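You operate a simulated robot arm through the tools that you are given. There is no shell and no other tool.

Carry out the task below with a simulated two-armed robot. There is one attempt and no reset: what you move stays moved.

## Task
Put the green tray on top of the tray with black grips. Take the steel cup on the inside of the carton on the low step and put it away on the ledge under the filter and oiler. Put the bundle of large forks from the inside of the carton on the low step in the inside of the tall carton. Open the brown drawer. Do these in any order. Set down upright: steel cup.

The check looks at the end state, three seconds after you hand in, the way a careful person would. Anything else that was tipped, shoved, dropped, spilled or broken makes it a failure.

## Robot
Two 7-joint arms with two-finger parallel grippers on one trunk, on a base that moves. Base frame: it is fixed to the floor where the robot stands at the start and does not move with it; the origin is under the middle of the robot, x ahead of it, y to its left, z up; the surface under the hand at the start is at about z = 0.74. Units: m, degrees, N and s.
The left shoulder is at the start at [0.08, 0.131, 0.947], the right one opposite. With the tool pointing down near the work surface each hand reaches from about 0.4 to 0.86 m from the robot's upright axis, wherever it stands, measured 20 degrees to its own side. Places, roughly: brown drawer [3, -14.2, 0.8]; bundle of large forks [1, -5.25, 0.5]; green tray [0.5, 0, 0.75]; inside of the tall carton [0.5, -5.2, 0.6]; ledge under the filter and oiler (48x15 cm) [-0.78, -7.52, 0.72]; steel cup (7x7x7 cm) [1, -4.9, 0.4]; tray with black grips (27x19x5 cm) [0.4, -2.7, 0.7]. Payload 1.57 kg a hand.
The TCP of each hand is the grasp point between the finger pads, 0.03 m short of the fingertips. In the tool frame z runs along the fingers and y along their closing line. The gripper opens to 0.11 m. The fingers are 0.024 m wide and 0.012 m thick; the gripper's body (0.048 by 0.112 m) begins 0.078 m behind the TCP.
Orientation is that of the tool frame in the base frame, as [roll, pitch, yaw] about the fixed x, y, z axes, in that order (R = Rz(yaw) Ry(pitch) Rx(roll)). With the fingers straight down and closing along the base's y, the tool's x points along the base's -x, its y along +y and its z along -z.

## Interface
- The arms move only by the tool drive_tool. It takes "left_deltas", "right_deltas" or both (then of equal length, played together; a hand with none holds still); each is a list of rows, each a list of 7 numbers: the finger opening in m, from 0 to 0.11, then the shift along the base's x, y, z in units of 150 mm (1.0 is 150 mm), then the turn, a rotation vector about the base's x, y, z in units of 180 degrees (1.0 is 180 degrees). In form: [[claw, dx, dy, dz, ax, ay, az], ...]. A call has 1 to 20 rows; each row is the pose to reach, as a shift and turn from the pose commanded when the call began. A call with a number of a shift or a turn outside -1 to 1 is refused whole. Rows are played at 5 a second. More than 0.05 m and 8.6 degrees between two rows, or a gripper value outside its range, and nothing of the call is played. Where a pose cannot be reached the arm comes as near as it can. A force on the tool above 40 N (or 10 N above the force at the start of the call, whichever is more), or a blocked arm, ends the call early, and 0.2 s more pass. The fingers move at their own pace (about 0.108 m/s each) and stop on an object; they squeeze with about 35 N. The grip force told is the motor's: it shows also when the fingers shut on nothing. Time passes only in rows, and 0.2 s behind the last, so rows that repeat a pose let the fingers close. The reply holds the time, the measured pose of the TCP, the force on the tool along the base axes, the opening and the grip force, in the units named above and with some noise, with the torque about the TCP (base axes, N m) and any sound that the robot's microphone picked up.
- Cameras (640 x 400 px; columns grow to the right, rows downward): "scene" is now at [-0.0567, 0.0167, 1.4107]; the picture's right is [0.20, -0.98, 0.00], its down [-0.63, -0.12, -0.77] and it looks along [0.75, 0.15, -0.64] (base axes); focal length 296 px, centre (320, 200). "left" rides on the left gripper at [0.07, -0.016, -0.141] in its tool frame; the picture's right is [0.23, 0.97, 0.00], its down [-0.86, 0.20, -0.48] and it looks along [-0.47, 0.11, 0.88] (tool axes); focal length 222 px, centre (320, 200). "right" rides on the right gripper at [0.07, 0.016, -0.141] in its tool frame; the picture's right is [-0.23, 0.97, 0.00], its down [-0.86, -0.20, -0.48] and it looks along [-0.47, -0.11, 0.88] (tool axes); focal length 222 px, centre (320, 200). There is no depth. A picture from a camera that has moved, and an enlarged one, comes with that camera's place and axes in the base frame and with its lens.
- get_image(camera): a new picture of that camera. It takes no simulated time.
- drive_base(legs): drives the robot by 1 to 6 legs, each [ahead, left, turn to the left] in m, m and degrees, along the robot's own axes; the way and the turn of a leg run together, so that a leg with both is an arc; at most 1.5 m and 180 degrees a leg. The arms and the cameras ride along, it lands a little off, and it stops where it bumps. It gives what a move gives.
- pan_tilt(pan, tilt): turns the head with the scene camera to pan (to the left, within 109 degrees either way) and tilt (down, from -29 to 69), counted from straight ahead of the robot. It gives what a move gives.
- inspect(camera, box): a new picture of the part [left, top, right, bottom] of that camera's present view, enlarged. It takes no simulated time.
- hand_in(): hands the job in; it is judged then, once.

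Nothing tells you exact positions but the pictures and the camera data. Unless the task says otherwise, let go and move clear before handing in.

The tools are called after "Request:" as a command line: name --argument value ..., lists and objects as JSON in quotes. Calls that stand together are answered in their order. drive_tool: Moves the arms, as the interface text tells. Its arguments: {"type":"object","properties":{"left_deltas":{"type":"array"},"right_deltas":{"type":"array"}},"required":[]} The other tools are called the same way: drive_base (legs) drives the base; pan_tilt (pan, tilt) turns the head that bears the scene camera; get_image (camera) takes a picture; inspect (camera, box) takes an enlarged picture of a part of a camera's view; hand_in () hands the job in.

At the start:

```text
t: 0.0
left_ee_pos: [0.4841, 0.3012, 1.0656]
left_orientation: [-179.9, 0.0, -180.0]
left_force: [-0.3, 0.3, -0.4]
left_ft_torque: [0.02, 0.01, 0.03]
left_width: 0.1101
left_grasp_force: 0.0
right_ee_pos: [0.5575, -0.1962, 1.0057]
right_orientation: [180.0, 0.0, 180.0]
right_force: [0.8, 0.0, 0.0]
right_ft_torque: [0.01, -0.01, -0.01]
right_width: 0.1101
right_grasp_force: 0.1
robot x, y, heading: [0.006, 0.0037, 0.0]
head pan, tilt (commanded): [11.3, 39.8]
```

scene: 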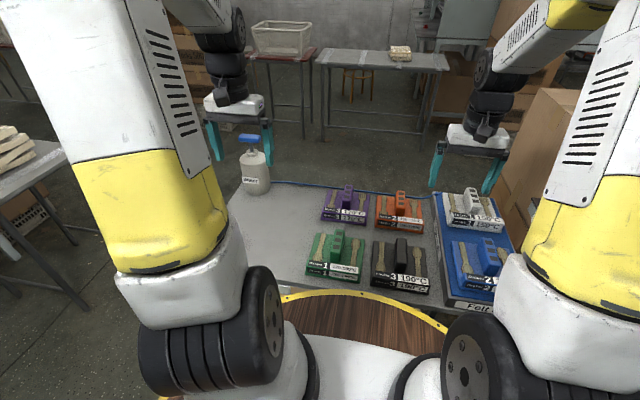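
right: 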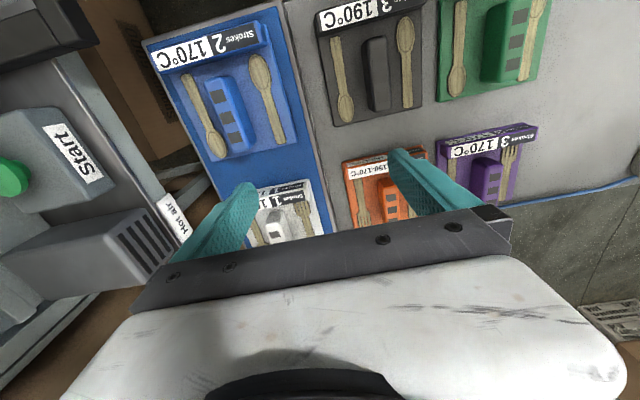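
left: 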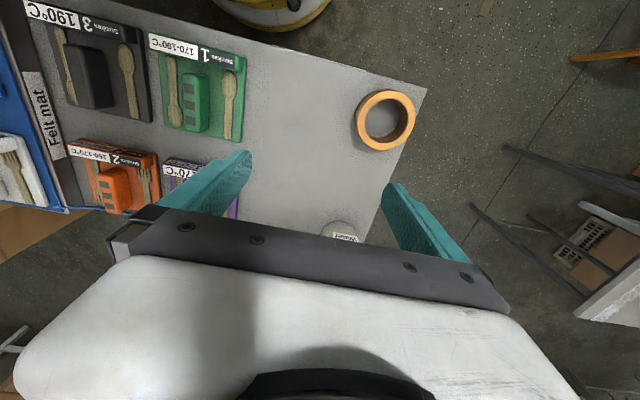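

I see a table ahead with several coloured trays holding wooden cutlery (green, black, orange, purple, white, blue), each with a central block grip. I'll look more closely before moving anything.

Request:
inspect --camera "scene" --box '[220, 160, 540, 320]'

Request:
inspect --camera "left" --box '[0, 0, 320, 220]'

Request:
inspect --camera "right" --box '[140, 0, 560, 240]'

```text
2.00 times, centred on (380, 240) of scene
camera zoom: at [-0.0567, 0.0167, 1.4107], right [0.2, -0.98, 0.0], down [-0.63, -0.12, -0.77], along [0.75, 0.15, -0.64], focal length 592 px, centre (200, 120)
```

zoom: 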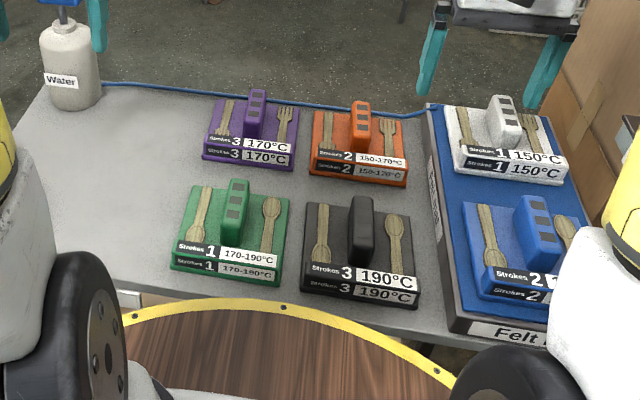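

```text
1.82 times, centred on (160, 110) of left
camera zoom: at [0.4142, 0.2827, 1.2068], right [-0.23, 0.97, 0.0], down [0.86, 0.2, 0.48], along [0.47, 0.11, -0.88], focal length 404 px, centre (611, 364)
```

zoom: 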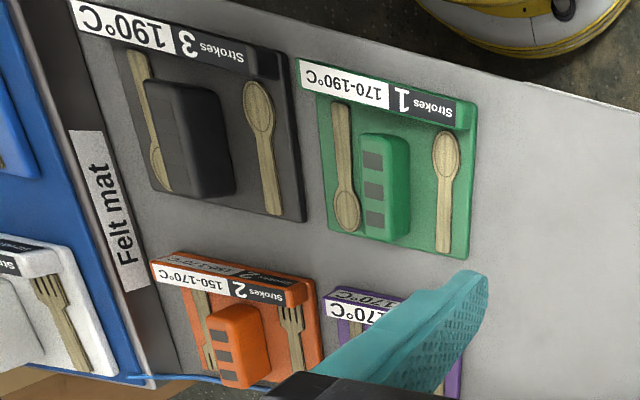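

```text
1.52 times, centred on (350, 120) of right
camera zoom: at [0.4867, -0.1791, 1.1467], right [0.23, 0.97, 0.0], down [0.86, -0.2, 0.48], along [0.47, -0.11, -0.88], focal length 338 px, centre (274, 322)
```

zoom: 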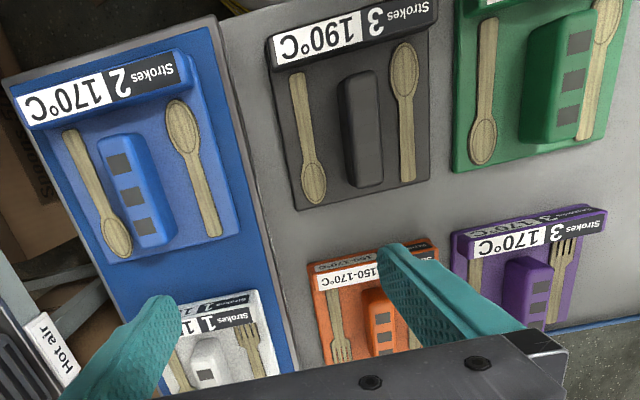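

The table ahead holds the green item at about [0.47, 0.08, 0.75]. I'll turn the head to look around before committing to anything.

Request:
pan_tilt --pan 0 --tilt 60

Request:
get_image --camera "scene"

Request:
pan_tilt --pan -90 --tilt 20

Request:
get_image --camera "scene"

Request:
pan_tilt --pan -50 --tilt 25

Request:
get_image --camera "scene"

Request:
pan_tilt --pan 0 --tilt 15

Request:
get_image --camera "scene"

Request:
pan_tilt --pan 60 --tilt 25

Request:
get_image --camera "scene"

Request:
pan_tilt --pan 105 --tilt 25

Request:
get_image --camera "scene"

```text
t: 0.8
left_ee_pos: [0.4846, 0.3017, 1.0665]
left_orientation: [180.0, 0.1, 179.9]
left_force: [-0.4, 0.6, -0.4]
left_ft_torque: [0.01, 0.02, -0.03]
left_width: 0.1102
left_grasp_force: 0.0
right_ee_pos: [0.5571, -0.1955, 1.0054]
right_orientation: [180.0, 0.0, -180.0]
right_force: [0.9, 0.3, -0.8]
right_ft_torque: [-0.02, 0.0, 0.03]
right_width: 0.1099
right_grasp_force: 0.1
robot x, y, heading: [0.0004, -0.0002, 0.2]
head pan, tilt (commanded): [0.0, 60.0]
```

```text
taken
camera scene: at [-0.0734, 0.0001, 1.3838], right [0.0, -1.0, 0.0], down [-0.87, 0.0, -0.5], along [0.5, 0.0, -0.87], focal length 296 px, centre (320, 200)
```

scene: 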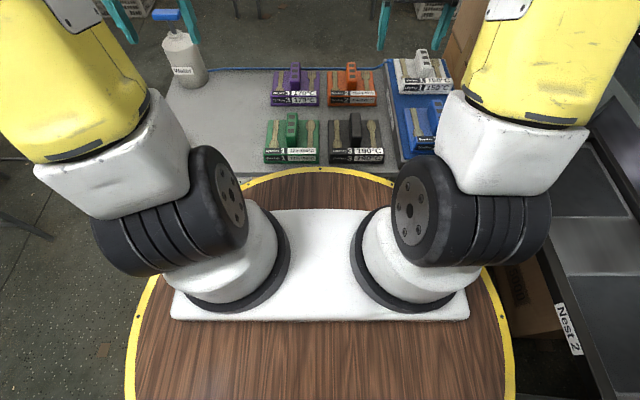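

```text
t: 2.5
left_ee_pos: [0.4844, 0.3008, 1.0654]
left_orientation: [180.0, 0.0, 179.9]
left_force: [-0.5, 0.2, -0.2]
left_ft_torque: [0.0, -0.01, 0.01]
left_width: 0.1097
left_grasp_force: 0.1
right_ee_pos: [0.5572, -0.1959, 1.0058]
right_orientation: [-180.0, 0.0, 179.9]
right_force: [0.2, -0.7, -0.1]
right_ft_torque: [-0.03, -0.02, 0.0]
right_width: 0.11
right_grasp_force: 0.0
robot x, y, heading: [0.0012, 0.0001, 0.1]
head pan, tilt (commanded): [-90.0, 20.0]
```

```text
taken
camera scene: at [-0.1401, -0.093, 1.4419], right [-1.0, 0.0, 0.0], down [0.0, 0.34, -0.94], along [0.0, -0.94, -0.34], focal length 296 px, centre (320, 200)
```

scene: 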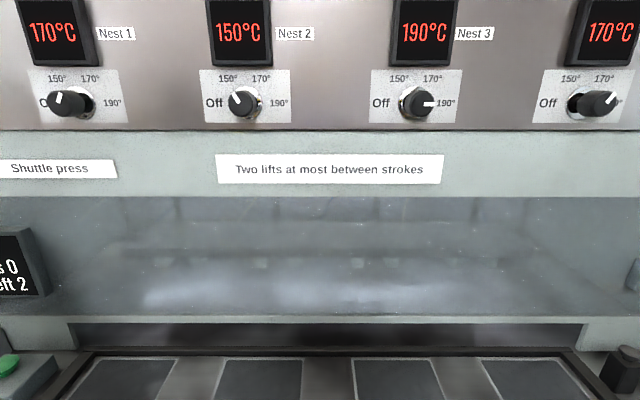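

```text
t: 3.5
left_ee_pos: [0.4844, 0.3007, 1.0655]
left_orientation: [-180.0, 0.0, 180.0]
left_force: [0.6, 0.4, -0.6]
left_ft_torque: [0.02, -0.03, 0.02]
left_width: 0.1101
left_grasp_force: 0.0
right_ee_pos: [0.5576, -0.1957, 1.0057]
right_orientation: [-180.0, 0.1, -180.0]
right_force: [-0.3, 0.3, 0.5]
right_ft_torque: [-0.01, 0.02, 0.0]
right_width: 0.1102
right_grasp_force: 0.0
robot x, y, heading: [0.0034, -0.0028, 0.2]
head pan, tilt (commanded): [-50.0, 25.0]
```

```text
taken
camera scene: at [-0.081, -0.0705, 1.4338], right [-0.77, -0.64, 0.0], down [-0.27, 0.32, -0.91], along [0.58, -0.69, -0.42], focal length 296 px, centre (320, 200)
```

scene: 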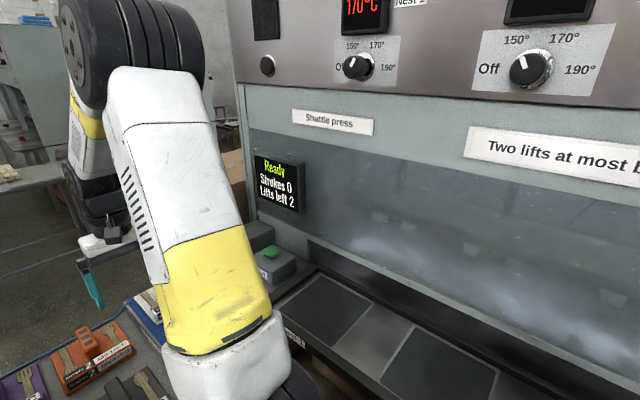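

```text
t: 4.7
left_ee_pos: [0.4838, 0.3018, 1.0665]
left_orientation: [179.9, 0.0, 179.9]
left_force: [0.2, -0.1, -0.1]
left_ft_torque: [0.01, -0.04, 0.02]
left_width: 0.1101
left_grasp_force: 0.0
right_ee_pos: [0.557, -0.196, 1.0058]
right_orientation: [180.0, 0.0, -179.9]
right_force: [0.1, -0.2, 0.2]
right_ft_torque: [-0.02, 0.0, 0.0]
right_width: 0.1098
right_grasp_force: 0.2
robot x, y, heading: [-0.0003, 0.0006, 0.1]
head pan, tilt (commanded): [0.0, 15.0]
```

```text
taken
camera scene: at [-0.0467, 0.0001, 1.45], right [0.0, -1.0, 0.0], down [-0.26, 0.0, -0.97], along [0.97, 0.0, -0.26], focal length 296 px, centre (320, 200)
```

scene: 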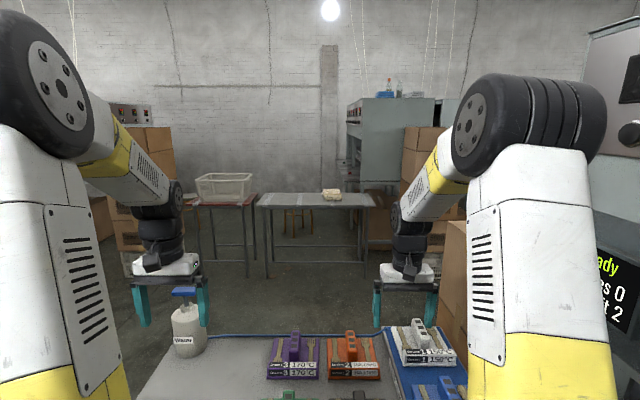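

```text
t: 6.0
left_ee_pos: [0.4853, 0.3008, 1.0652]
left_orientation: [-180.0, 0.1, -180.0]
left_force: [-0.2, -0.3, -0.6]
left_ft_torque: [-0.01, -0.02, -0.02]
left_width: 0.1096
left_grasp_force: 0.1
right_ee_pos: [0.5568, -0.1948, 1.007]
right_orientation: [-180.0, 0.1, -179.9]
right_force: [-0.6, 0.7, 0.0]
right_ft_torque: [0.02, 0.02, 0.04]
right_width: 0.1101
right_grasp_force: 0.1
robot x, y, heading: [0.0011, -0.0009, 0.1]
head pan, tilt (commanded): [60.0, 25.0]
```

```text
taken
camera scene: at [-0.094, 0.0799, 1.4338], right [0.87, -0.5, 0.0], down [-0.21, -0.37, -0.91], along [0.45, 0.78, -0.42], focal length 296 px, centre (320, 200)
```

scene: 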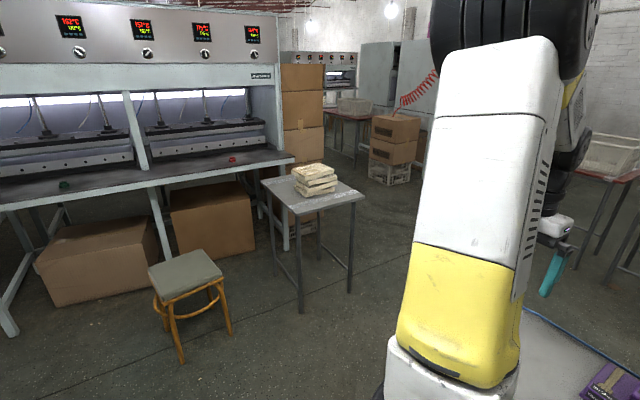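

```text
t: 7.2
left_ee_pos: [0.4849, 0.302, 1.0657]
left_orientation: [179.9, 0.1, -180.0]
left_force: [-0.9, 0.4, -0.2]
left_ft_torque: [-0.02, 0.0, 0.01]
left_width: 0.1098
left_grasp_force: 0.1
right_ee_pos: [0.5563, -0.1963, 1.0056]
right_orientation: [-180.0, 0.0, -180.0]
right_force: [0.0, -0.2, 0.4]
right_ft_torque: [0.03, 0.01, 0.0]
right_width: 0.1101
right_grasp_force: 0.2
robot x, y, heading: [-0.0017, -0.0006, -0.1]
head pan, tilt (commanded): [105.0, 25.0]
```

```text
taken
camera scene: at [-0.1639, 0.0891, 1.4338], right [0.97, 0.26, 0.0], down [0.11, -0.41, -0.91], along [-0.23, 0.88, -0.42], focal length 296 px, centre (320, 200)
```

scene: 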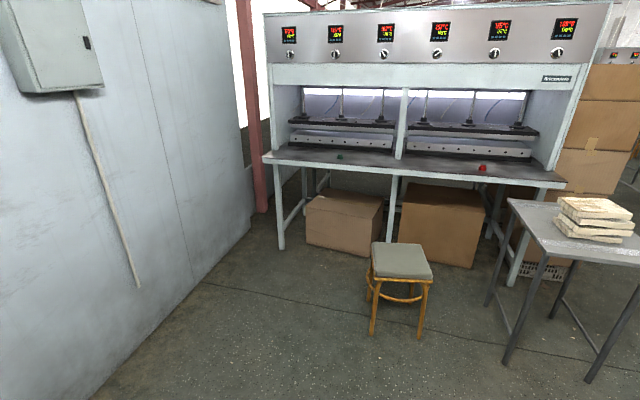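

The green tray spans about x 0.41–0.56, y 0–0.155 with a narrow upright block grip at about [0.49, 0.077]. I'll move the left hand above it for a closer look.

Request:
drive_tool --left_deltas '[[0.11, 0, -0.3, 0, 0, 0, 0], [0.11, 0, -0.6, 0, 0, 0, 0], [0.11, 0, -0.9, 0, 0, 0, 0], [0.11, 0.0, -1.0, 0, 0, 0, 0]]'

Request:
pan_tilt --pan 0 --tilt 55

Request:
get_image --camera "left"

Request:
get_image --camera "scene"

```text
t: 8.2
left_ee_pos: [0.4842, 0.1507, 1.0665]
left_orientation: [-180.0, 0.0, -180.0]
left_force: [-0.3, -0.1, 0.9]
left_ft_torque: [0.01, 0.03, -0.01]
left_width: 0.1098
left_grasp_force: 0.0
right_ee_pos: [0.5568, -0.1954, 1.0061]
right_orientation: [180.0, 0.0, -179.8]
right_force: [0.0, 0.3, 0.2]
right_ft_torque: [-0.02, -0.02, -0.01]
right_width: 0.11
right_grasp_force: 0.2
robot x, y, heading: [0.002, 0.0008, 0.1]
head pan, tilt (commanded): [105.0, 25.0]
```

```text
t: 10.0
left_ee_pos: [0.4839, 0.1513, 1.0659]
left_orientation: [-180.0, 0.0, -180.0]
left_force: [0.5, 0.1, 0.0]
left_ft_torque: [0.02, -0.01, 0.01]
left_width: 0.1101
left_grasp_force: 0.0
right_ee_pos: [0.5562, -0.1954, 1.0059]
right_orientation: [-179.9, 0.0, 179.9]
right_force: [0.9, 0.0, 0.4]
right_ft_torque: [-0.01, 0.0, -0.04]
right_width: 0.1101
right_grasp_force: 0.1
robot x, y, heading: [0.0023, 0.0019, -0.1]
head pan, tilt (commanded): [0.0, 55.0]
```

```text
taken
camera left: at [0.4132, 0.1325, 1.2066], right [-0.23, 0.97, 0.0], down [0.86, 0.2, 0.48], along [0.47, 0.11, -0.88], focal length 222 px, centre (320, 200)
```

left: 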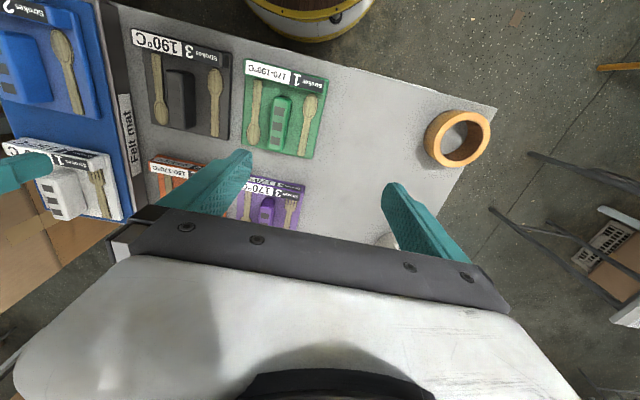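

```text
taken
camera scene: at [-0.068, 0.0001, 1.3898], right [0.0, -1.0, 0.0], down [-0.82, 0.0, -0.57], along [0.57, 0.0, -0.82], focal length 296 px, centre (320, 200)
```

scene: 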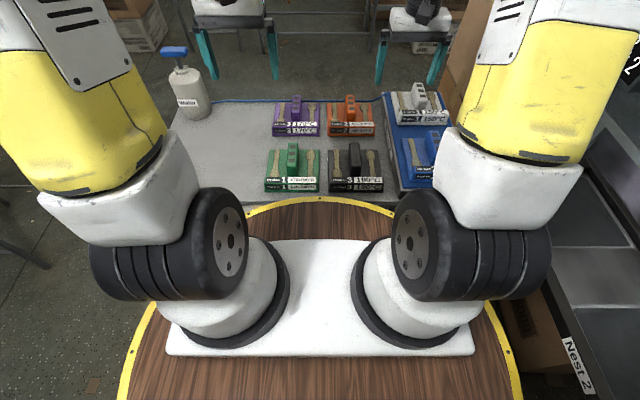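

The green tray's block grip lines up along x. I'll centre the left hand over y≈0.077 and come down partway, then check again.

Request:
drive_tool --left_deltas '[[0.11, 0.0, -0.25, 0, 0, 0, 0], [0.11, 0.02, -0.49, 0, 0, 0, 0], [0.11, 0.02, -0.49, -0.3, 0, 0, 0], [0.11, 0.02, -0.49, -0.6, 0, 0, 0], [0.11, 0.02, -0.49, -0.85, 0, 0, 0], [0.11, 0.02, -0.49, -0.85, 0, 0, 0]]'

Request:
get_image --camera "left"

Request:
get_image --camera "scene"

```text
t: 11.4
left_ee_pos: [0.4865, 0.0781, 0.9404]
left_orientation: [179.9, 0.0, -180.0]
left_force: [0.4, 0.4, -0.4]
left_ft_torque: [0.02, 0.01, 0.0]
left_width: 0.11
left_grasp_force: 0.2
right_ee_pos: [0.5586, -0.196, 1.0053]
right_orientation: [-180.0, 0.0, -180.0]
right_force: [-0.1, -0.8, 0.3]
right_ft_torque: [-0.02, 0.0, -0.02]
right_width: 0.1099
right_grasp_force: 0.0
robot x, y, heading: [-0.0024, 0.0033, -0.2]
head pan, tilt (commanded): [0.0, 55.0]
```

```text
taken
camera left: at [0.4166, 0.0588, 1.0815], right [-0.23, 0.97, 0.0], down [0.86, 0.2, 0.48], along [0.47, 0.11, -0.88], focal length 222 px, centre (320, 200)
```

left: 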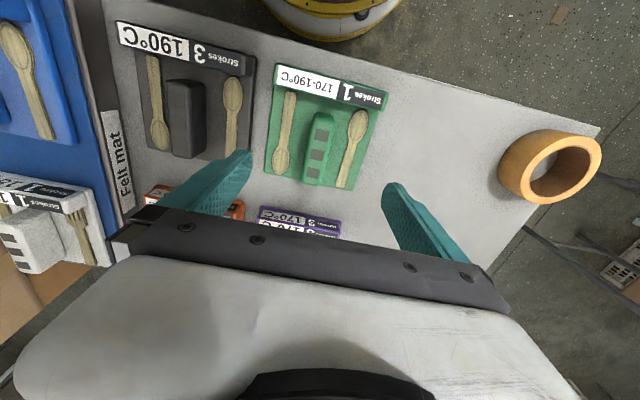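

```text
taken
camera scene: at [-0.0681, 0.0001, 1.3898], right [0.0, -1.0, 0.0], down [-0.82, 0.0, -0.57], along [0.57, 0.0, -0.82], focal length 296 px, centre (320, 200)
```

scene: 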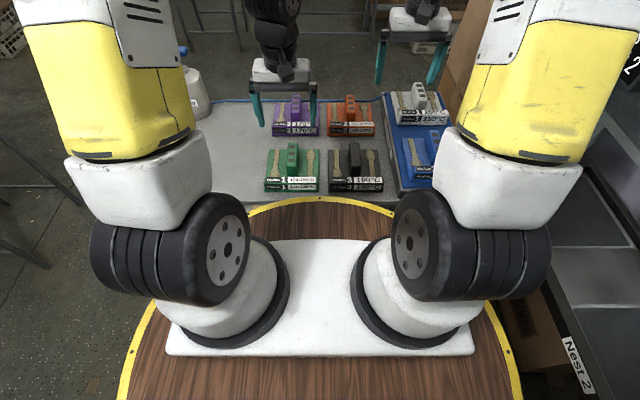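

I'll enlarge the green tray in the left camera to measure the grip block.

Request:
inspect --camera "left" --box '[240, 50, 400, 210]'

Request:
inspect --camera "scene" --box '[240, 120, 400, 220]'

```text
2.50 times, centred on (320, 130) of left
camera zoom: at [0.4166, 0.0588, 1.0815], right [-0.23, 0.97, 0.0], down [0.86, 0.2, 0.48], along [0.47, 0.11, -0.88], focal length 555 px, centre (320, 375)
```

zoom: 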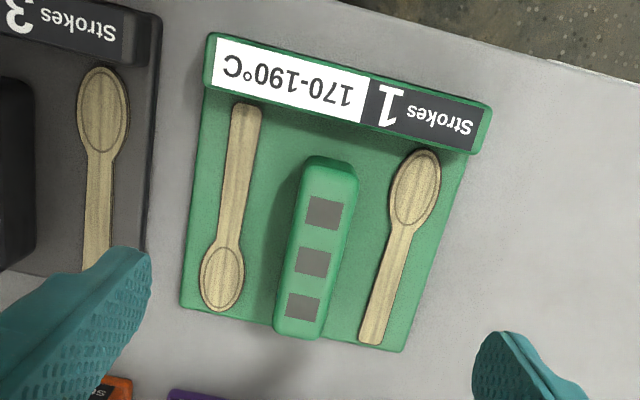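

```text
4.00 times, centred on (320, 170) of scene
camera zoom: at [-0.0681, 0.0001, 1.3898], right [0.0, -1.0, 0.0], down [-0.82, 0.0, -0.57], along [0.57, 0.0, -0.82], focal length 1183 px, centre (320, 320)
```

zoom: 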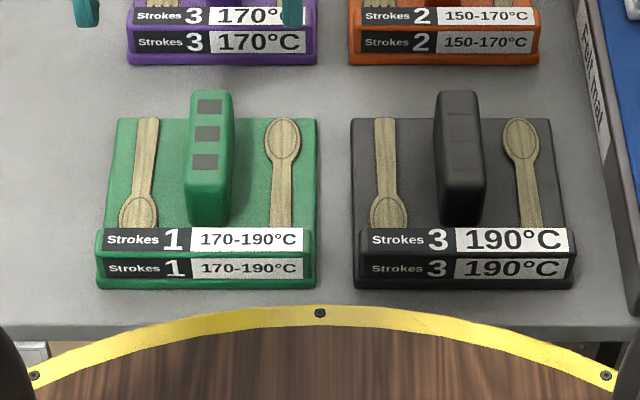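

The grip block's top is at about z 0.787, spanning x 0.455–0.55, about 3 cm wide, with spoons on either side. I'll descend with a narrower opening to avoid the spoons.

Request:
drive_tool --left_deltas '[[0.06, 0.05, -0.01, -0.2, 0, 0, 0], [0.06, 0.05, -0.01, -0.4, 0, 0, 0], [0.06, 0.05, -0.01, -0.6, 0, 0, 0], [0.06, 0.05, -0.01, -0.7, 0, 0, 0], [0.06, 0.05, -0.01, -0.7, 0, 0, 0]]'

Request:
inspect --camera "left" --box '[160, 20, 480, 220]'

Request:
inspect --camera "scene" --box '[220, 70, 380, 220]'

```text
t: 12.6
left_ee_pos: [0.4941, 0.0754, 0.8333]
left_orientation: [-180.0, 0.0, -180.0]
left_force: [0.2, -0.4, 0.5]
left_ft_torque: [0.0, -0.01, 0.04]
left_width: 0.0601
left_grasp_force: 0.0
right_ee_pos: [0.5569, -0.1958, 1.0059]
right_orientation: [180.0, 0.1, -179.9]
right_force: [-0.2, -0.1, -0.7]
right_ft_torque: [-0.03, 0.0, 0.03]
right_width: 0.11
right_grasp_force: 0.1
robot x, y, heading: [-0.0015, -0.0007, -0.2]
head pan, tilt (commanded): [0.0, 55.0]
```

```text
2.00 times, centred on (320, 120) of left
camera zoom: at [0.4243, 0.0571, 0.9753], right [-0.23, 0.97, 0.0], down [0.86, 0.2, 0.48], along [0.47, 0.11, -0.88], focal length 444 px, centre (320, 360)
```

zoom: 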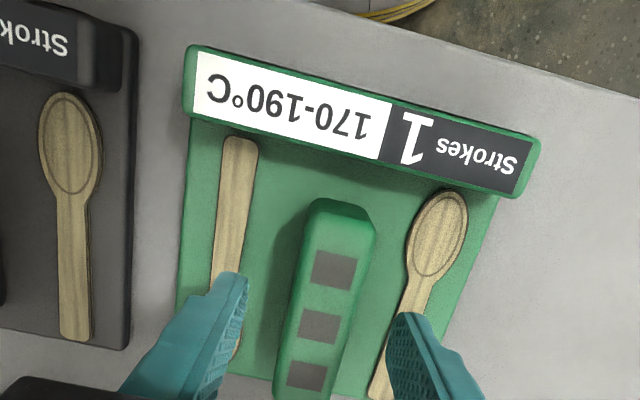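

```text
2.67 times, centred on (300, 145) of scene
camera zoom: at [-0.068, 0.0001, 1.3898], right [0.0, -1.0, 0.0], down [-0.82, 0.0, -0.57], along [0.57, 0.0, -0.82], focal length 789 px, centre (373, 347)
```

zoom: 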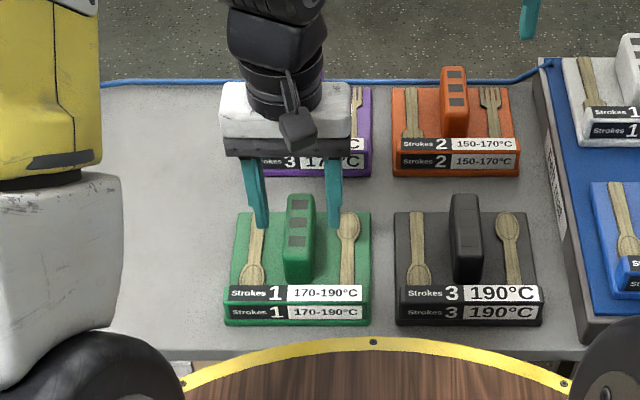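

The hand is nearly centred on the block; it's turned by about 2.5°. I'll narrow the fingers, align the yaw, go down and grip.

Request:
drive_tool --left_deltas '[[0.042, 0.0, 0.004, 0, 0, 0, 0.014], [0.042, 0.0, 0.004, -0.1, 0, 0, 0.014], [0.042, 0.0, 0.004, -0.2, 0, 0, 0.014], [0.042, 0.0, 0.004, -0.26, 0, 0, 0.014], [0.042, 0.0, 0.004, -0.3, 0, 0, 0.014], [0.042, 0.0, 0.004, -0.3, 0, 0, 0.014]]'

Request:
inspect --camera "left" --box '[160, 20, 480, 220]'

Request:
inspect --camera "scene" --box '[240, 100, 400, 220]'

```text
t: 14.0
left_ee_pos: [0.4946, 0.0761, 0.7878]
left_orientation: [-180.0, 0.0, -177.6]
left_force: [-0.3, -0.2, 0.2]
left_ft_torque: [-0.02, -0.01, -0.05]
left_width: 0.0419
left_grasp_force: 0.0
right_ee_pos: [0.5575, -0.1948, 1.0063]
right_orientation: [-179.9, 0.0, -180.0]
right_force: [-0.7, 0.7, 0.0]
right_ft_torque: [0.01, 0.0, -0.03]
right_width: 0.11
right_grasp_force: 0.0
robot x, y, heading: [-0.0025, 0.001, -0.0]
head pan, tilt (commanded): [0.0, 55.0]
```

```text
2.00 times, centred on (320, 120) of left
camera zoom: at [0.4249, 0.0547, 0.9286], right [-0.27, 0.96, 0.0], down [0.85, 0.24, 0.48], along [0.46, 0.13, -0.88], focal length 444 px, centre (320, 360)
```

zoom: 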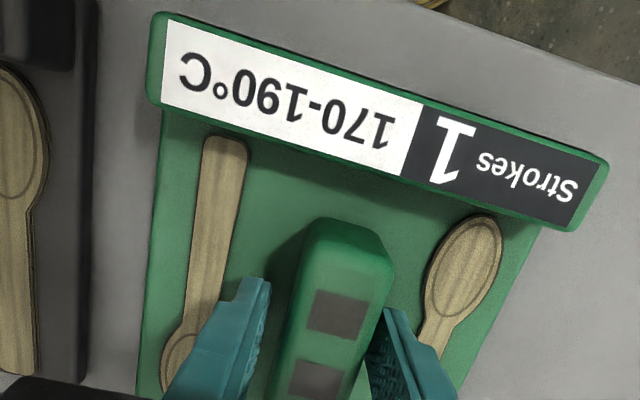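

```text
3.33 times, centred on (320, 160) of scene
camera zoom: at [-0.068, 0.0001, 1.3898], right [0.0, -1.0, 0.0], down [-0.82, 0.0, -0.57], along [0.57, 0.0, -0.82], focal length 986 px, centre (320, 333)
```

zoom: 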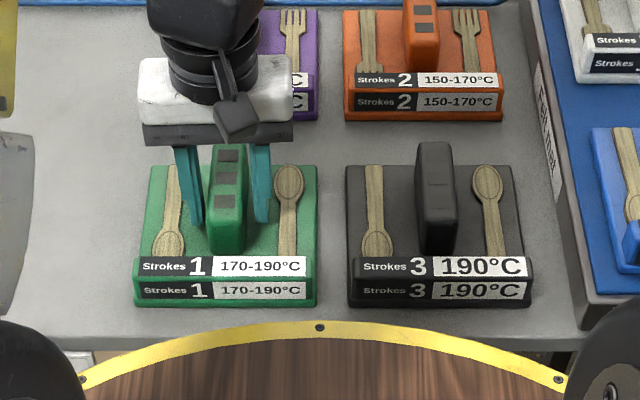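

Fingers straddle the block cleanly. I'll close and lift gently, checking force.

Request:
drive_tool --left_deltas '[[0.0, 0, 0, 0, 0, 0, 0], [0.0, 0, 0, 0, 0, 0, 0], [0.0, 0, 0, 0, 0, 0, 0], [0.0, 0, 0, 0.05, 0, 0, 0], [0.0, 0, 0, 0.15, 0, 0, 0], [0.0, 0, 0, 0.25, 0, 0, 0], [0.0, 0, 0, 0.4, 0, 0, 0], [0.0, 0, 0, 0.4, 0, 0, 0]]'

Request:
get_image --camera "scene"

Request:
get_image --camera "left"

```text
t: 15.8
left_ee_pos: [0.4947, 0.0774, 0.8501]
left_orientation: [-180.0, 0.0, -177.6]
left_force: [0.3, -0.5, -3.6]
left_ft_torque: [-0.02, -0.07, 0.0]
left_width: 0.0299
left_grasp_force: 35.2
right_ee_pos: [0.5567, -0.1963, 1.004]
right_orientation: [-180.0, 0.0, 180.0]
right_force: [-1.0, 0.8, -0.2]
right_ft_torque: [-0.01, -0.05, -0.02]
right_width: 0.11
right_grasp_force: 0.2
robot x, y, heading: [0.0019, -0.0047, -0.3]
head pan, tilt (commanded): [0.0, 55.0]
```

```text
taken
camera scene: at [-0.0679, 0.0001, 1.3898], right [0.0, -1.0, 0.0], down [-0.82, 0.0, -0.57], along [0.57, 0.0, -0.82], focal length 296 px, centre (320, 200)
```

scene: 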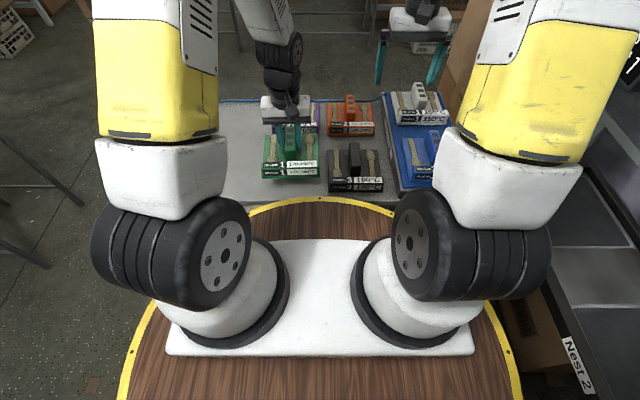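

```text
taken
camera left: at [0.4248, 0.0558, 0.9895], right [-0.27, 0.96, 0.0], down [0.85, 0.24, 0.48], along [0.46, 0.13, -0.88], focal length 222 px, centre (320, 200)
```

left: 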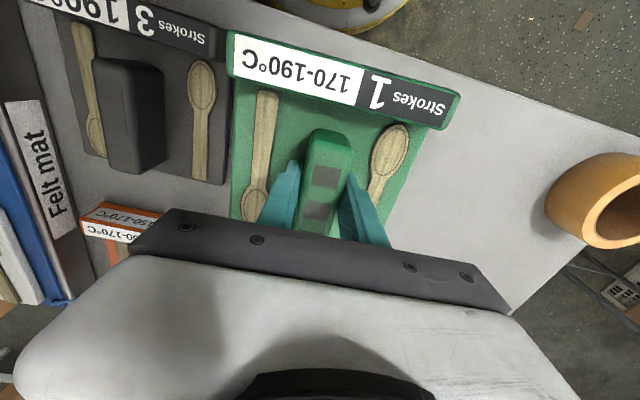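

The tray lifted level (weight about 0.36 kg). The press display seems to have changed, so I'll look at it.

Request:
pan_tilt --pan -45 --tilt 25

Request:
get_image --camera "scene"

Request:
inspect --camera "scene" --box '[200, 120, 520, 320]'

```text
t: 16.9
left_ee_pos: [0.4946, 0.0784, 0.8488]
left_orientation: [-180.0, 0.0, -177.5]
left_force: [-0.5, -0.6, -3.6]
left_ft_torque: [0.02, -0.06, 0.02]
left_width: 0.0301
left_grasp_force: 35.3
right_ee_pos: [0.5579, -0.1966, 1.006]
right_orientation: [-180.0, 0.1, -179.9]
right_force: [0.5, -0.4, -1.0]
right_ft_torque: [0.01, 0.03, 0.01]
right_width: 0.1099
right_grasp_force: 0.1
robot x, y, heading: [0.0004, -0.0012, -0.3]
head pan, tilt (commanded): [-45.0, 25.0]
```

```text
taken
camera scene: at [-0.0748, -0.065, 1.4337], right [-0.71, -0.71, 0.0], down [-0.3, 0.3, -0.91], along [0.64, -0.64, -0.42], focal length 296 px, centre (320, 200)
```

scene: 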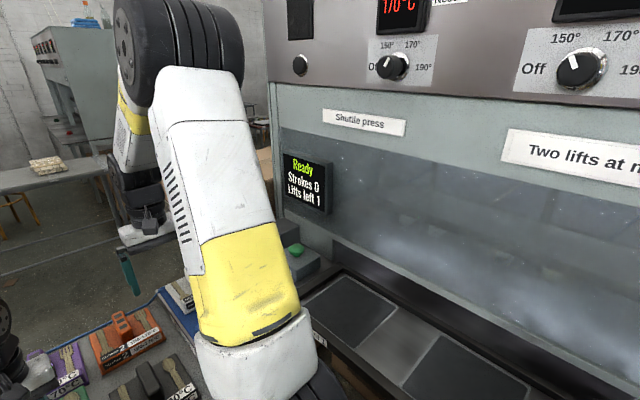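

```text
2.00 times, centred on (360, 220) of scene
camera zoom: at [-0.0748, -0.065, 1.4337], right [-0.71, -0.71, 0.0], down [-0.3, 0.3, -0.91], along [0.64, -0.64, -0.42], focal length 592 px, centre (240, 160)
```

zoom: 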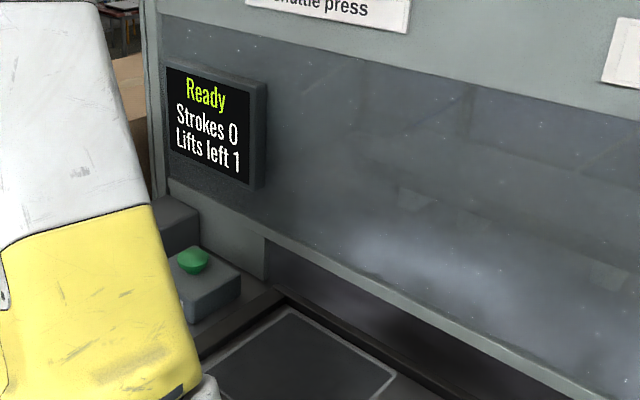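

The display counts tray lifts, with one left, so I won't set the tray down again except at its goal. I'll raise the tray to a carry height and back away from the table.

Request:
drive_tool --left_deltas '[[0.0, 0, 0, 0.3, 0, 0, 0], [0.0, 0, 0.2, 0.6, 0, 0, 0], [0.0, 0, 0.4, 0.9, 0, 0, 0], [0.0, 0, 0.7, 1.0, 0, 0, 0], [0.0, -0.1, 1.0, 1.0, 0, 0, 0], [0.0, -0.1, 1.0, 1.0, 0, 0, 0]]'

Request:
drive_base --legs '[[-0.45, 0, 0]]'

Request:
pan_tilt --pan 0 --tilt 30

Request:
get_image --camera "scene"

Request:
pan_tilt --pan 35 --tilt 30

Request:
get_image --camera "scene"

Request:
pan_tilt --pan -105 --tilt 25

Request:
get_image --camera "scene"

```text
refused: row 2 steps farther than a row can; nothing moved
```

```text
t: 19.6
left_ee_pos: [0.0535, 0.077, 0.849]
left_orientation: [180.0, 0.0, -177.6]
left_force: [-1.1, 0.1, -3.2]
left_ft_torque: [-0.01, -0.05, 0.0]
left_width: 0.0296
left_grasp_force: 35.1
right_ee_pos: [0.1165, -0.1964, 1.0061]
right_orientation: [-180.0, 0.0, 179.9]
right_force: [1.3, 0.7, 0.4]
right_ft_torque: [0.01, -0.01, 0.01]
right_width: 0.1102
right_grasp_force: 0.1
robot x, y, heading: [-0.4394, -0.0004, -0.3]
head pan, tilt (commanded): [-45.0, 25.0]
```

```text
t: 20.7
left_ee_pos: [0.0541, 0.0766, 0.8474]
left_orientation: [-180.0, -0.1, -177.6]
left_force: [0.4, 0.7, -3.4]
left_ft_torque: [-0.03, -0.02, 0.0]
left_width: 0.0297
left_grasp_force: 34.3
right_ee_pos: [0.1149, -0.1969, 1.006]
right_orientation: [-180.0, 0.1, 179.9]
right_force: [-0.2, 0.3, -0.1]
right_ft_torque: [0.01, -0.02, -0.02]
right_width: 0.1102
right_grasp_force: 0.1
robot x, y, heading: [-0.442, -0.0007, 0.1]
head pan, tilt (commanded): [0.0, 30.0]
```

```text
taken
camera scene: at [-0.4906, 0.0005, 1.4258], right [0.0, -1.0, 0.0], down [-0.5, 0.0, -0.87], along [0.87, 0.0, -0.5], focal length 296 px, centre (320, 200)
```

scene: 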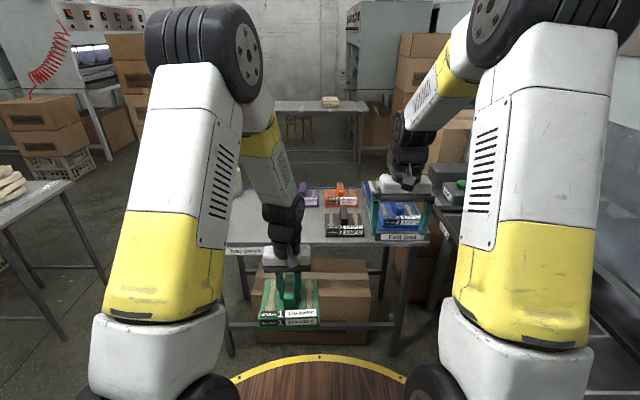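

```text
t: 21.7
left_ee_pos: [0.0518, 0.077, 0.8482]
left_orientation: [-180.0, 0.0, -177.6]
left_force: [0.6, -0.2, -3.1]
left_ft_torque: [-0.03, -0.03, 0.03]
left_width: 0.0299
left_grasp_force: 34.6
right_ee_pos: [0.1173, -0.1966, 1.0053]
right_orientation: [-179.9, 0.0, 179.9]
right_force: [0.0, -0.1, -0.8]
right_ft_torque: [-0.03, 0.0, 0.01]
right_width: 0.11
right_grasp_force: 0.1
robot x, y, heading: [-0.4414, -0.0005, -0.4]
head pan, tilt (commanded): [35.0, 30.0]
```

```text
taken
camera scene: at [-0.5068, 0.0525, 1.4258], right [0.57, -0.82, 0.0], down [-0.41, -0.29, -0.87], along [0.71, 0.49, -0.5], focal length 296 px, centre (320, 200)
```

scene: 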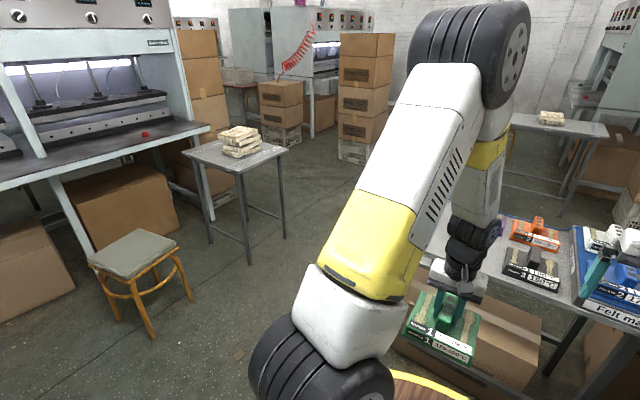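

```text
t: 23.9
left_ee_pos: [0.0536, 0.0767, 0.8491]
left_orientation: [-180.0, 0.0, -177.5]
left_force: [-0.7, 0.1, -3.2]
left_ft_torque: [-0.01, -0.05, -0.01]
left_width: 0.0299
left_grasp_force: 34.9
right_ee_pos: [0.1158, -0.1971, 1.0063]
right_orientation: [-180.0, 0.1, 179.9]
right_force: [0.3, 0.4, -0.2]
right_ft_torque: [0.0, 0.03, -0.02]
right_width: 0.1102
right_grasp_force: 0.1
robot x, y, heading: [-0.4417, 0.002, -0.3]
head pan, tilt (commanded): [-105.0, 25.0]
```

```text
taken
camera scene: at [-0.605, -0.0882, 1.4338], right [-0.97, 0.26, 0.0], down [0.11, 0.41, -0.91], along [-0.24, -0.88, -0.42], focal length 296 px, centre (320, 200)
```

scene: 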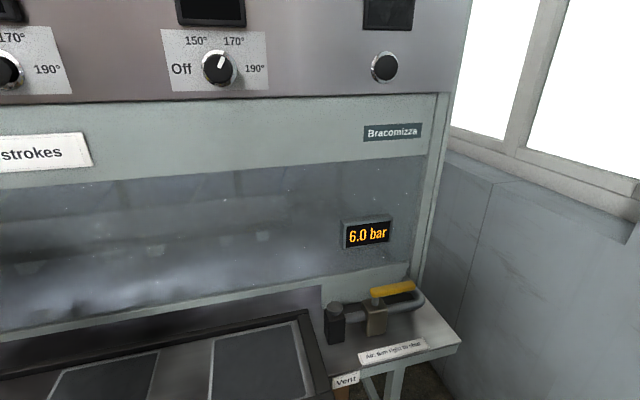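

Backing up went fine, but the raise was refused (step too long). I'll now raise the tray properly before driving further.

Request:
drive_tool --left_deltas '[[0.0, 0, 0, 0.25, 0, 0, 0], [0.0, 0, 0.0, 0.5, 0, 0, 0], [0.0, 0, 0.0, 0.75, 0, 0, 0], [0.0, 0, 0.0, 1.0, 0, 0, 0], [0.0, 0, 0.25, 1.0, 0, 0, 0], [0.0, 0, 0.5, 1.0, 0, 0, 0], [0.0, 0, 0.75, 1.0, 0, 0, 0], [0.0, 0, 0.9, 1.0, 0, 0, 0], [0.0, 0, 0.9, 1.0, 0, 0, 0]]'

Request:
pan_tilt --pan 60 --tilt 35

Request:
get_image --camera "scene"

```text
t: 25.9
left_ee_pos: [0.0531, 0.2136, 0.9991]
left_orientation: [180.0, 0.0, -177.6]
left_force: [0.0, 0.2, -2.4]
left_ft_torque: [0.01, -0.05, -0.02]
left_width: 0.0296
left_grasp_force: 34.4
right_ee_pos: [0.1159, -0.1966, 1.005]
right_orientation: [-180.0, 0.0, 179.9]
right_force: [0.0, -0.2, -0.8]
right_ft_torque: [0.0, 0.01, -0.02]
right_width: 0.11
right_grasp_force: 0.1
robot x, y, heading: [-0.4395, 0.0011, -0.1]
head pan, tilt (commanded): [-105.0, 25.0]
```

```text
t: 28.4
left_ee_pos: [0.0524, 0.2116, 0.9987]
left_orientation: [-179.9, 0.0, -177.5]
left_force: [0.4, -0.6, -3.1]
left_ft_torque: [-0.02, -0.06, -0.03]
left_width: 0.03
left_grasp_force: 34.9
right_ee_pos: [0.1155, -0.1962, 1.0058]
right_orientation: [179.9, 0.1, 179.9]
right_force: [-0.5, 0.0, 0.3]
right_ft_torque: [0.04, 0.04, -0.01]
right_width: 0.11
right_grasp_force: 0.1
robot x, y, heading: [-0.4432, -0.0006, -0.1]
head pan, tilt (commanded): [60.0, 35.0]
```

```text
taken
camera scene: at [-0.5369, 0.077, 1.418], right [0.86, -0.5, 0.0], down [-0.29, -0.5, -0.82], along [0.41, 0.71, -0.57], focal length 296 px, centre (320, 200)
```

scene: 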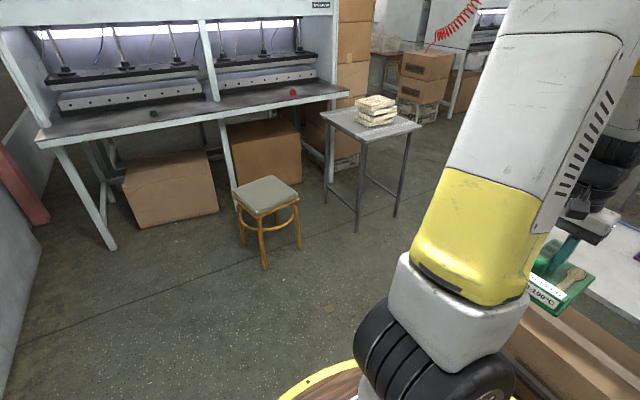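

The gap between the work table (y≤0.47) and the small side table (y≥1.30) fits the robot if centred near y=0.88. I'll shift left, then check.

Request:
drive_base --legs '[[0, 0.87, 0]]'

Request:
pan_tilt --pan 20 --tilt 45

Request:
get_image --camera "scene"

Request:
pan_tilt --pan -20 --tilt 45

Request:
get_image --camera "scene"

```text
t: 33.1
left_ee_pos: [0.0474, 1.09, 0.9997]
left_orientation: [-180.0, 0.0, -177.0]
left_force: [-0.2, 0.1, -3.3]
left_ft_torque: [-0.02, -0.06, 0.01]
left_width: 0.0297
left_grasp_force: 35.4
right_ee_pos: [0.116, 0.6826, 1.0055]
right_orientation: [179.9, -0.1, -179.5]
right_force: [-0.2, -0.8, 1.3]
right_ft_torque: [0.03, 0.04, 0.01]
right_width: 0.1099
right_grasp_force: 0.1
robot x, y, heading: [-0.4406, 0.8702, 0.2]
head pan, tilt (commanded): [60.0, 35.0]
```

```text
t: 34.1
left_ee_pos: [0.0483, 1.0895, 0.9992]
left_orientation: [-180.0, 0.1, -177.0]
left_force: [0.2, 0.1, -2.9]
left_ft_torque: [0.01, 0.0, -0.01]
left_width: 0.03
left_grasp_force: 35.3
right_ee_pos: [0.1148, 0.6815, 1.0056]
right_orientation: [-179.9, 0.1, -179.7]
right_force: [-0.7, 0.3, -0.3]
right_ft_torque: [0.02, 0.01, 0.01]
right_width: 0.1098
right_grasp_force: 0.1
robot x, y, heading: [-0.4432, 0.8749, 0.4]
head pan, tilt (commanded): [20.0, 45.0]
```

```text
taken
camera scene: at [-0.5073, 0.9012, 1.4032], right [0.35, -0.94, 0.0], down [-0.66, -0.25, -0.71], along [0.66, 0.25, -0.71], focal length 296 px, centre (320, 200)
```

scene: 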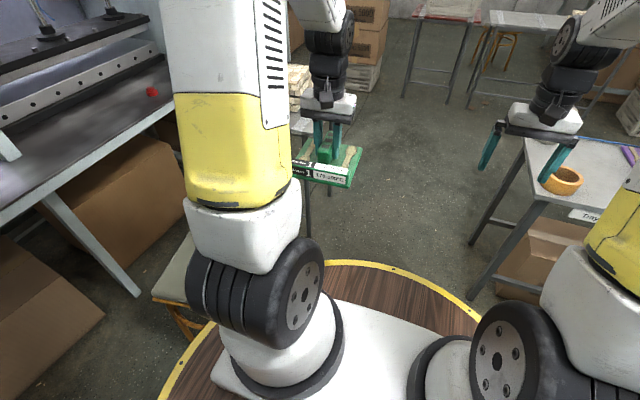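

```text
t: 35.2
left_ee_pos: [0.0491, 1.0893, 0.9996]
left_orientation: [-180.0, -0.1, -177.0]
left_force: [1.0, 0.3, -1.9]
left_ft_torque: [0.0, -0.03, -0.01]
left_width: 0.0298
left_grasp_force: 34.7
right_ee_pos: [0.1149, 0.6824, 1.0055]
right_orientation: [-180.0, 0.0, -179.6]
right_force: [0.7, 0.3, 0.5]
right_ft_torque: [0.02, 0.0, 0.02]
right_width: 0.1101
right_grasp_force: 0.0
robot x, y, heading: [-0.4434, 0.874, 0.5]
head pan, tilt (commanded): [-20.0, 45.0]
```

```text
taken
camera scene: at [-0.5069, 0.8455, 1.4032], right [-0.33, -0.94, 0.0], down [-0.67, 0.24, -0.71], along [0.67, -0.24, -0.71], focal length 296 px, centre (320, 200)
```

scene: 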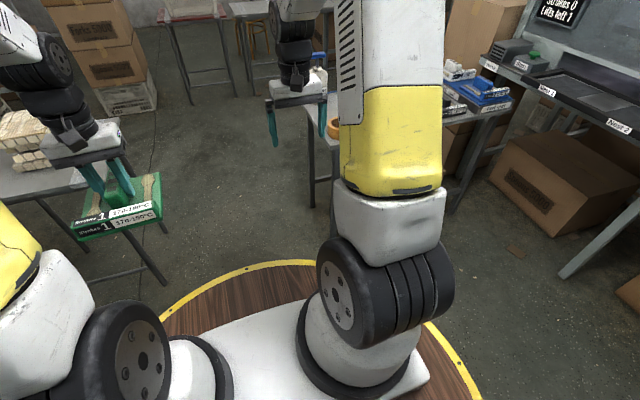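

The stool and side table are clear on the left, the work table on the right. Driving forward through the gap.

Request:
drive_base --legs '[[1.5, 0, 0], [0.65, 0, 0]]'

Request:
pan_tilt --pan -60 --tilt 30

Request:
get_image --camera "scene"

Request:
pan_tilt --pan -105 --tilt 30

Request:
get_image --camera "scene"

```text
t: 45.8
left_ee_pos: [2.1817, 1.129, 0.999]
left_orientation: [-179.9, 0.0, -176.9]
left_force: [-0.1, 0.0, -3.3]
left_ft_torque: [0.01, -0.04, -0.02]
left_width: 0.0297
left_grasp_force: 34.8
right_ee_pos: [2.2509, 0.7226, 1.0072]
right_orientation: [-180.0, 0.0, -179.4]
right_force: [0.1, 0.0, 0.2]
right_ft_torque: [-0.05, 0.03, -0.02]
right_width: 0.1099
right_grasp_force: 0.0
robot x, y, heading: [1.6921, 0.912, 0.9]
head pan, tilt (commanded): [-20.0, 45.0]
```

```text
t: 46.9
left_ee_pos: [2.1818, 1.1288, 0.9989]
left_orientation: [180.0, 0.0, -176.9]
left_force: [0.5, -0.5, -2.7]
left_ft_torque: [0.02, -0.07, 0.0]
left_width: 0.0298
left_grasp_force: 35.4
right_ee_pos: [2.2512, 0.722, 1.0061]
right_orientation: [180.0, 0.0, -179.3]
right_force: [0.4, 0.1, 0.3]
right_ft_torque: [0.02, 0.03, -0.02]
right_width: 0.1098
right_grasp_force: 0.0
robot x, y, heading: [1.6901, 0.9118, 0.8]
head pan, tilt (commanded): [-60.0, 30.0]
```

```text
taken
camera scene: at [1.5982, 0.8318, 1.4258], right [-0.86, -0.51, 0.0], down [-0.26, 0.43, -0.87], along [0.44, -0.74, -0.5], focal length 296 px, centre (320, 200)
```

scene: 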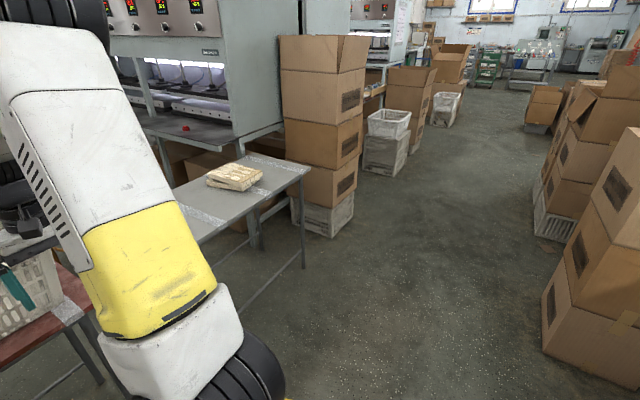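

```text
t: 48.0
left_ee_pos: [2.1827, 1.1295, 0.9983]
left_orientation: [-179.9, 0.0, -177.0]
left_force: [-0.2, -0.9, -2.9]
left_ft_torque: [-0.01, -0.01, -0.01]
left_width: 0.0299
left_grasp_force: 34.8
right_ee_pos: [2.2512, 0.7222, 1.0053]
right_orientation: [-180.0, 0.0, -179.2]
right_force: [-0.3, 0.1, 0.3]
right_ft_torque: [0.02, -0.01, 0.0]
right_width: 0.1098
right_grasp_force: 0.1
robot x, y, heading: [1.6936, 0.9132, 0.4]
head pan, tilt (commanded): [-105.0, 30.0]
```

```text
taken
camera scene: at [1.5297, 0.8219, 1.4258], right [-0.97, 0.25, 0.0], down [0.12, 0.48, -0.87], along [-0.21, -0.84, -0.5], focal length 296 px, centre (320, 200)
```

scene: 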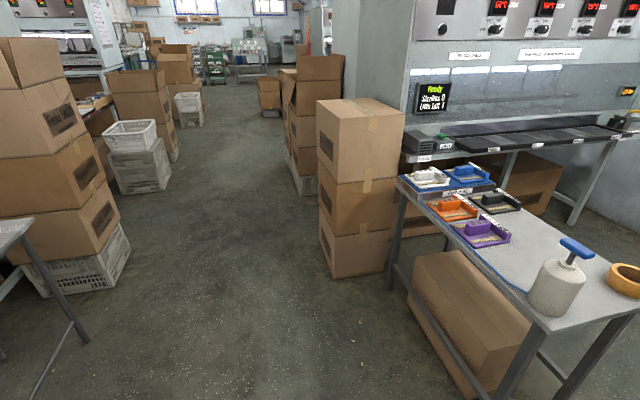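

A corridor runs toward −y between x≈1.1 and 2.45. I'll turn right and drive along its middle, then look for the tray with black grips around [0.4, −2.7].

Request:
drive_base --legs '[[0, 0, -90]]'

Request:
pan_tilt --pan 0 --tilt 20

Request:
get_image --camera "scene"

```text
t: 52.2
left_ee_pos: [1.9074, 0.4187, 0.9998]
left_orientation: [179.9, 0.0, 92.7]
left_force: [1.0, -0.1, -2.8]
left_ft_torque: [-0.03, 0.01, -0.01]
left_width: 0.0299
left_grasp_force: 34.5
right_ee_pos: [1.4988, 0.3527, 1.0049]
right_orientation: [180.0, 0.1, 90.3]
right_force: [0.1, -0.5, 0.0]
right_ft_torque: [0.01, -0.03, 0.02]
right_width: 0.11
right_grasp_force: 0.1
robot x, y, heading: [1.6916, 0.9102, -89.7]
head pan, tilt (commanded): [-105.0, 30.0]
```

```text
t: 54.0
left_ee_pos: [1.9062, 0.4192, 0.9998]
left_orientation: [179.9, 0.0, 92.7]
left_force: [0.0, -0.2, -2.7]
left_ft_torque: [-0.07, 0.01, 0.0]
left_width: 0.0297
left_grasp_force: 35.1
right_ee_pos: [1.4985, 0.3523, 1.0063]
right_orientation: [-179.9, 0.0, 90.1]
right_force: [0.1, -0.2, -0.8]
right_ft_torque: [0.01, -0.01, 0.01]
right_width: 0.1101
right_grasp_force: 0.0
robot x, y, heading: [1.6917, 0.9118, -89.5]
head pan, tilt (commanded): [0.0, 20.0]
```

```text
taken
camera scene: at [1.6915, 0.9577, 1.4419], right [-1.0, 0.0, 0.0], down [0.0, 0.34, -0.94], along [0.0, -0.94, -0.34], focal length 296 px, centre (320, 200)
```

scene: 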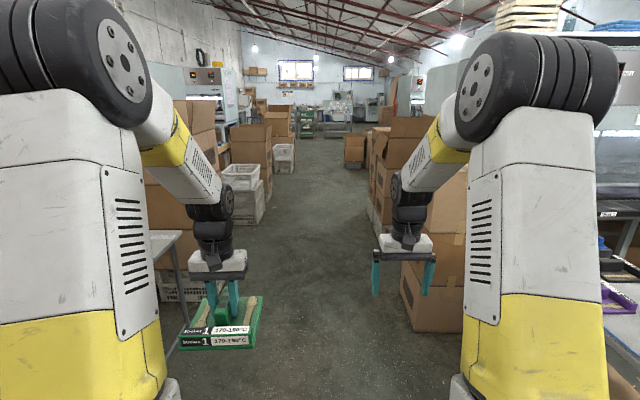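

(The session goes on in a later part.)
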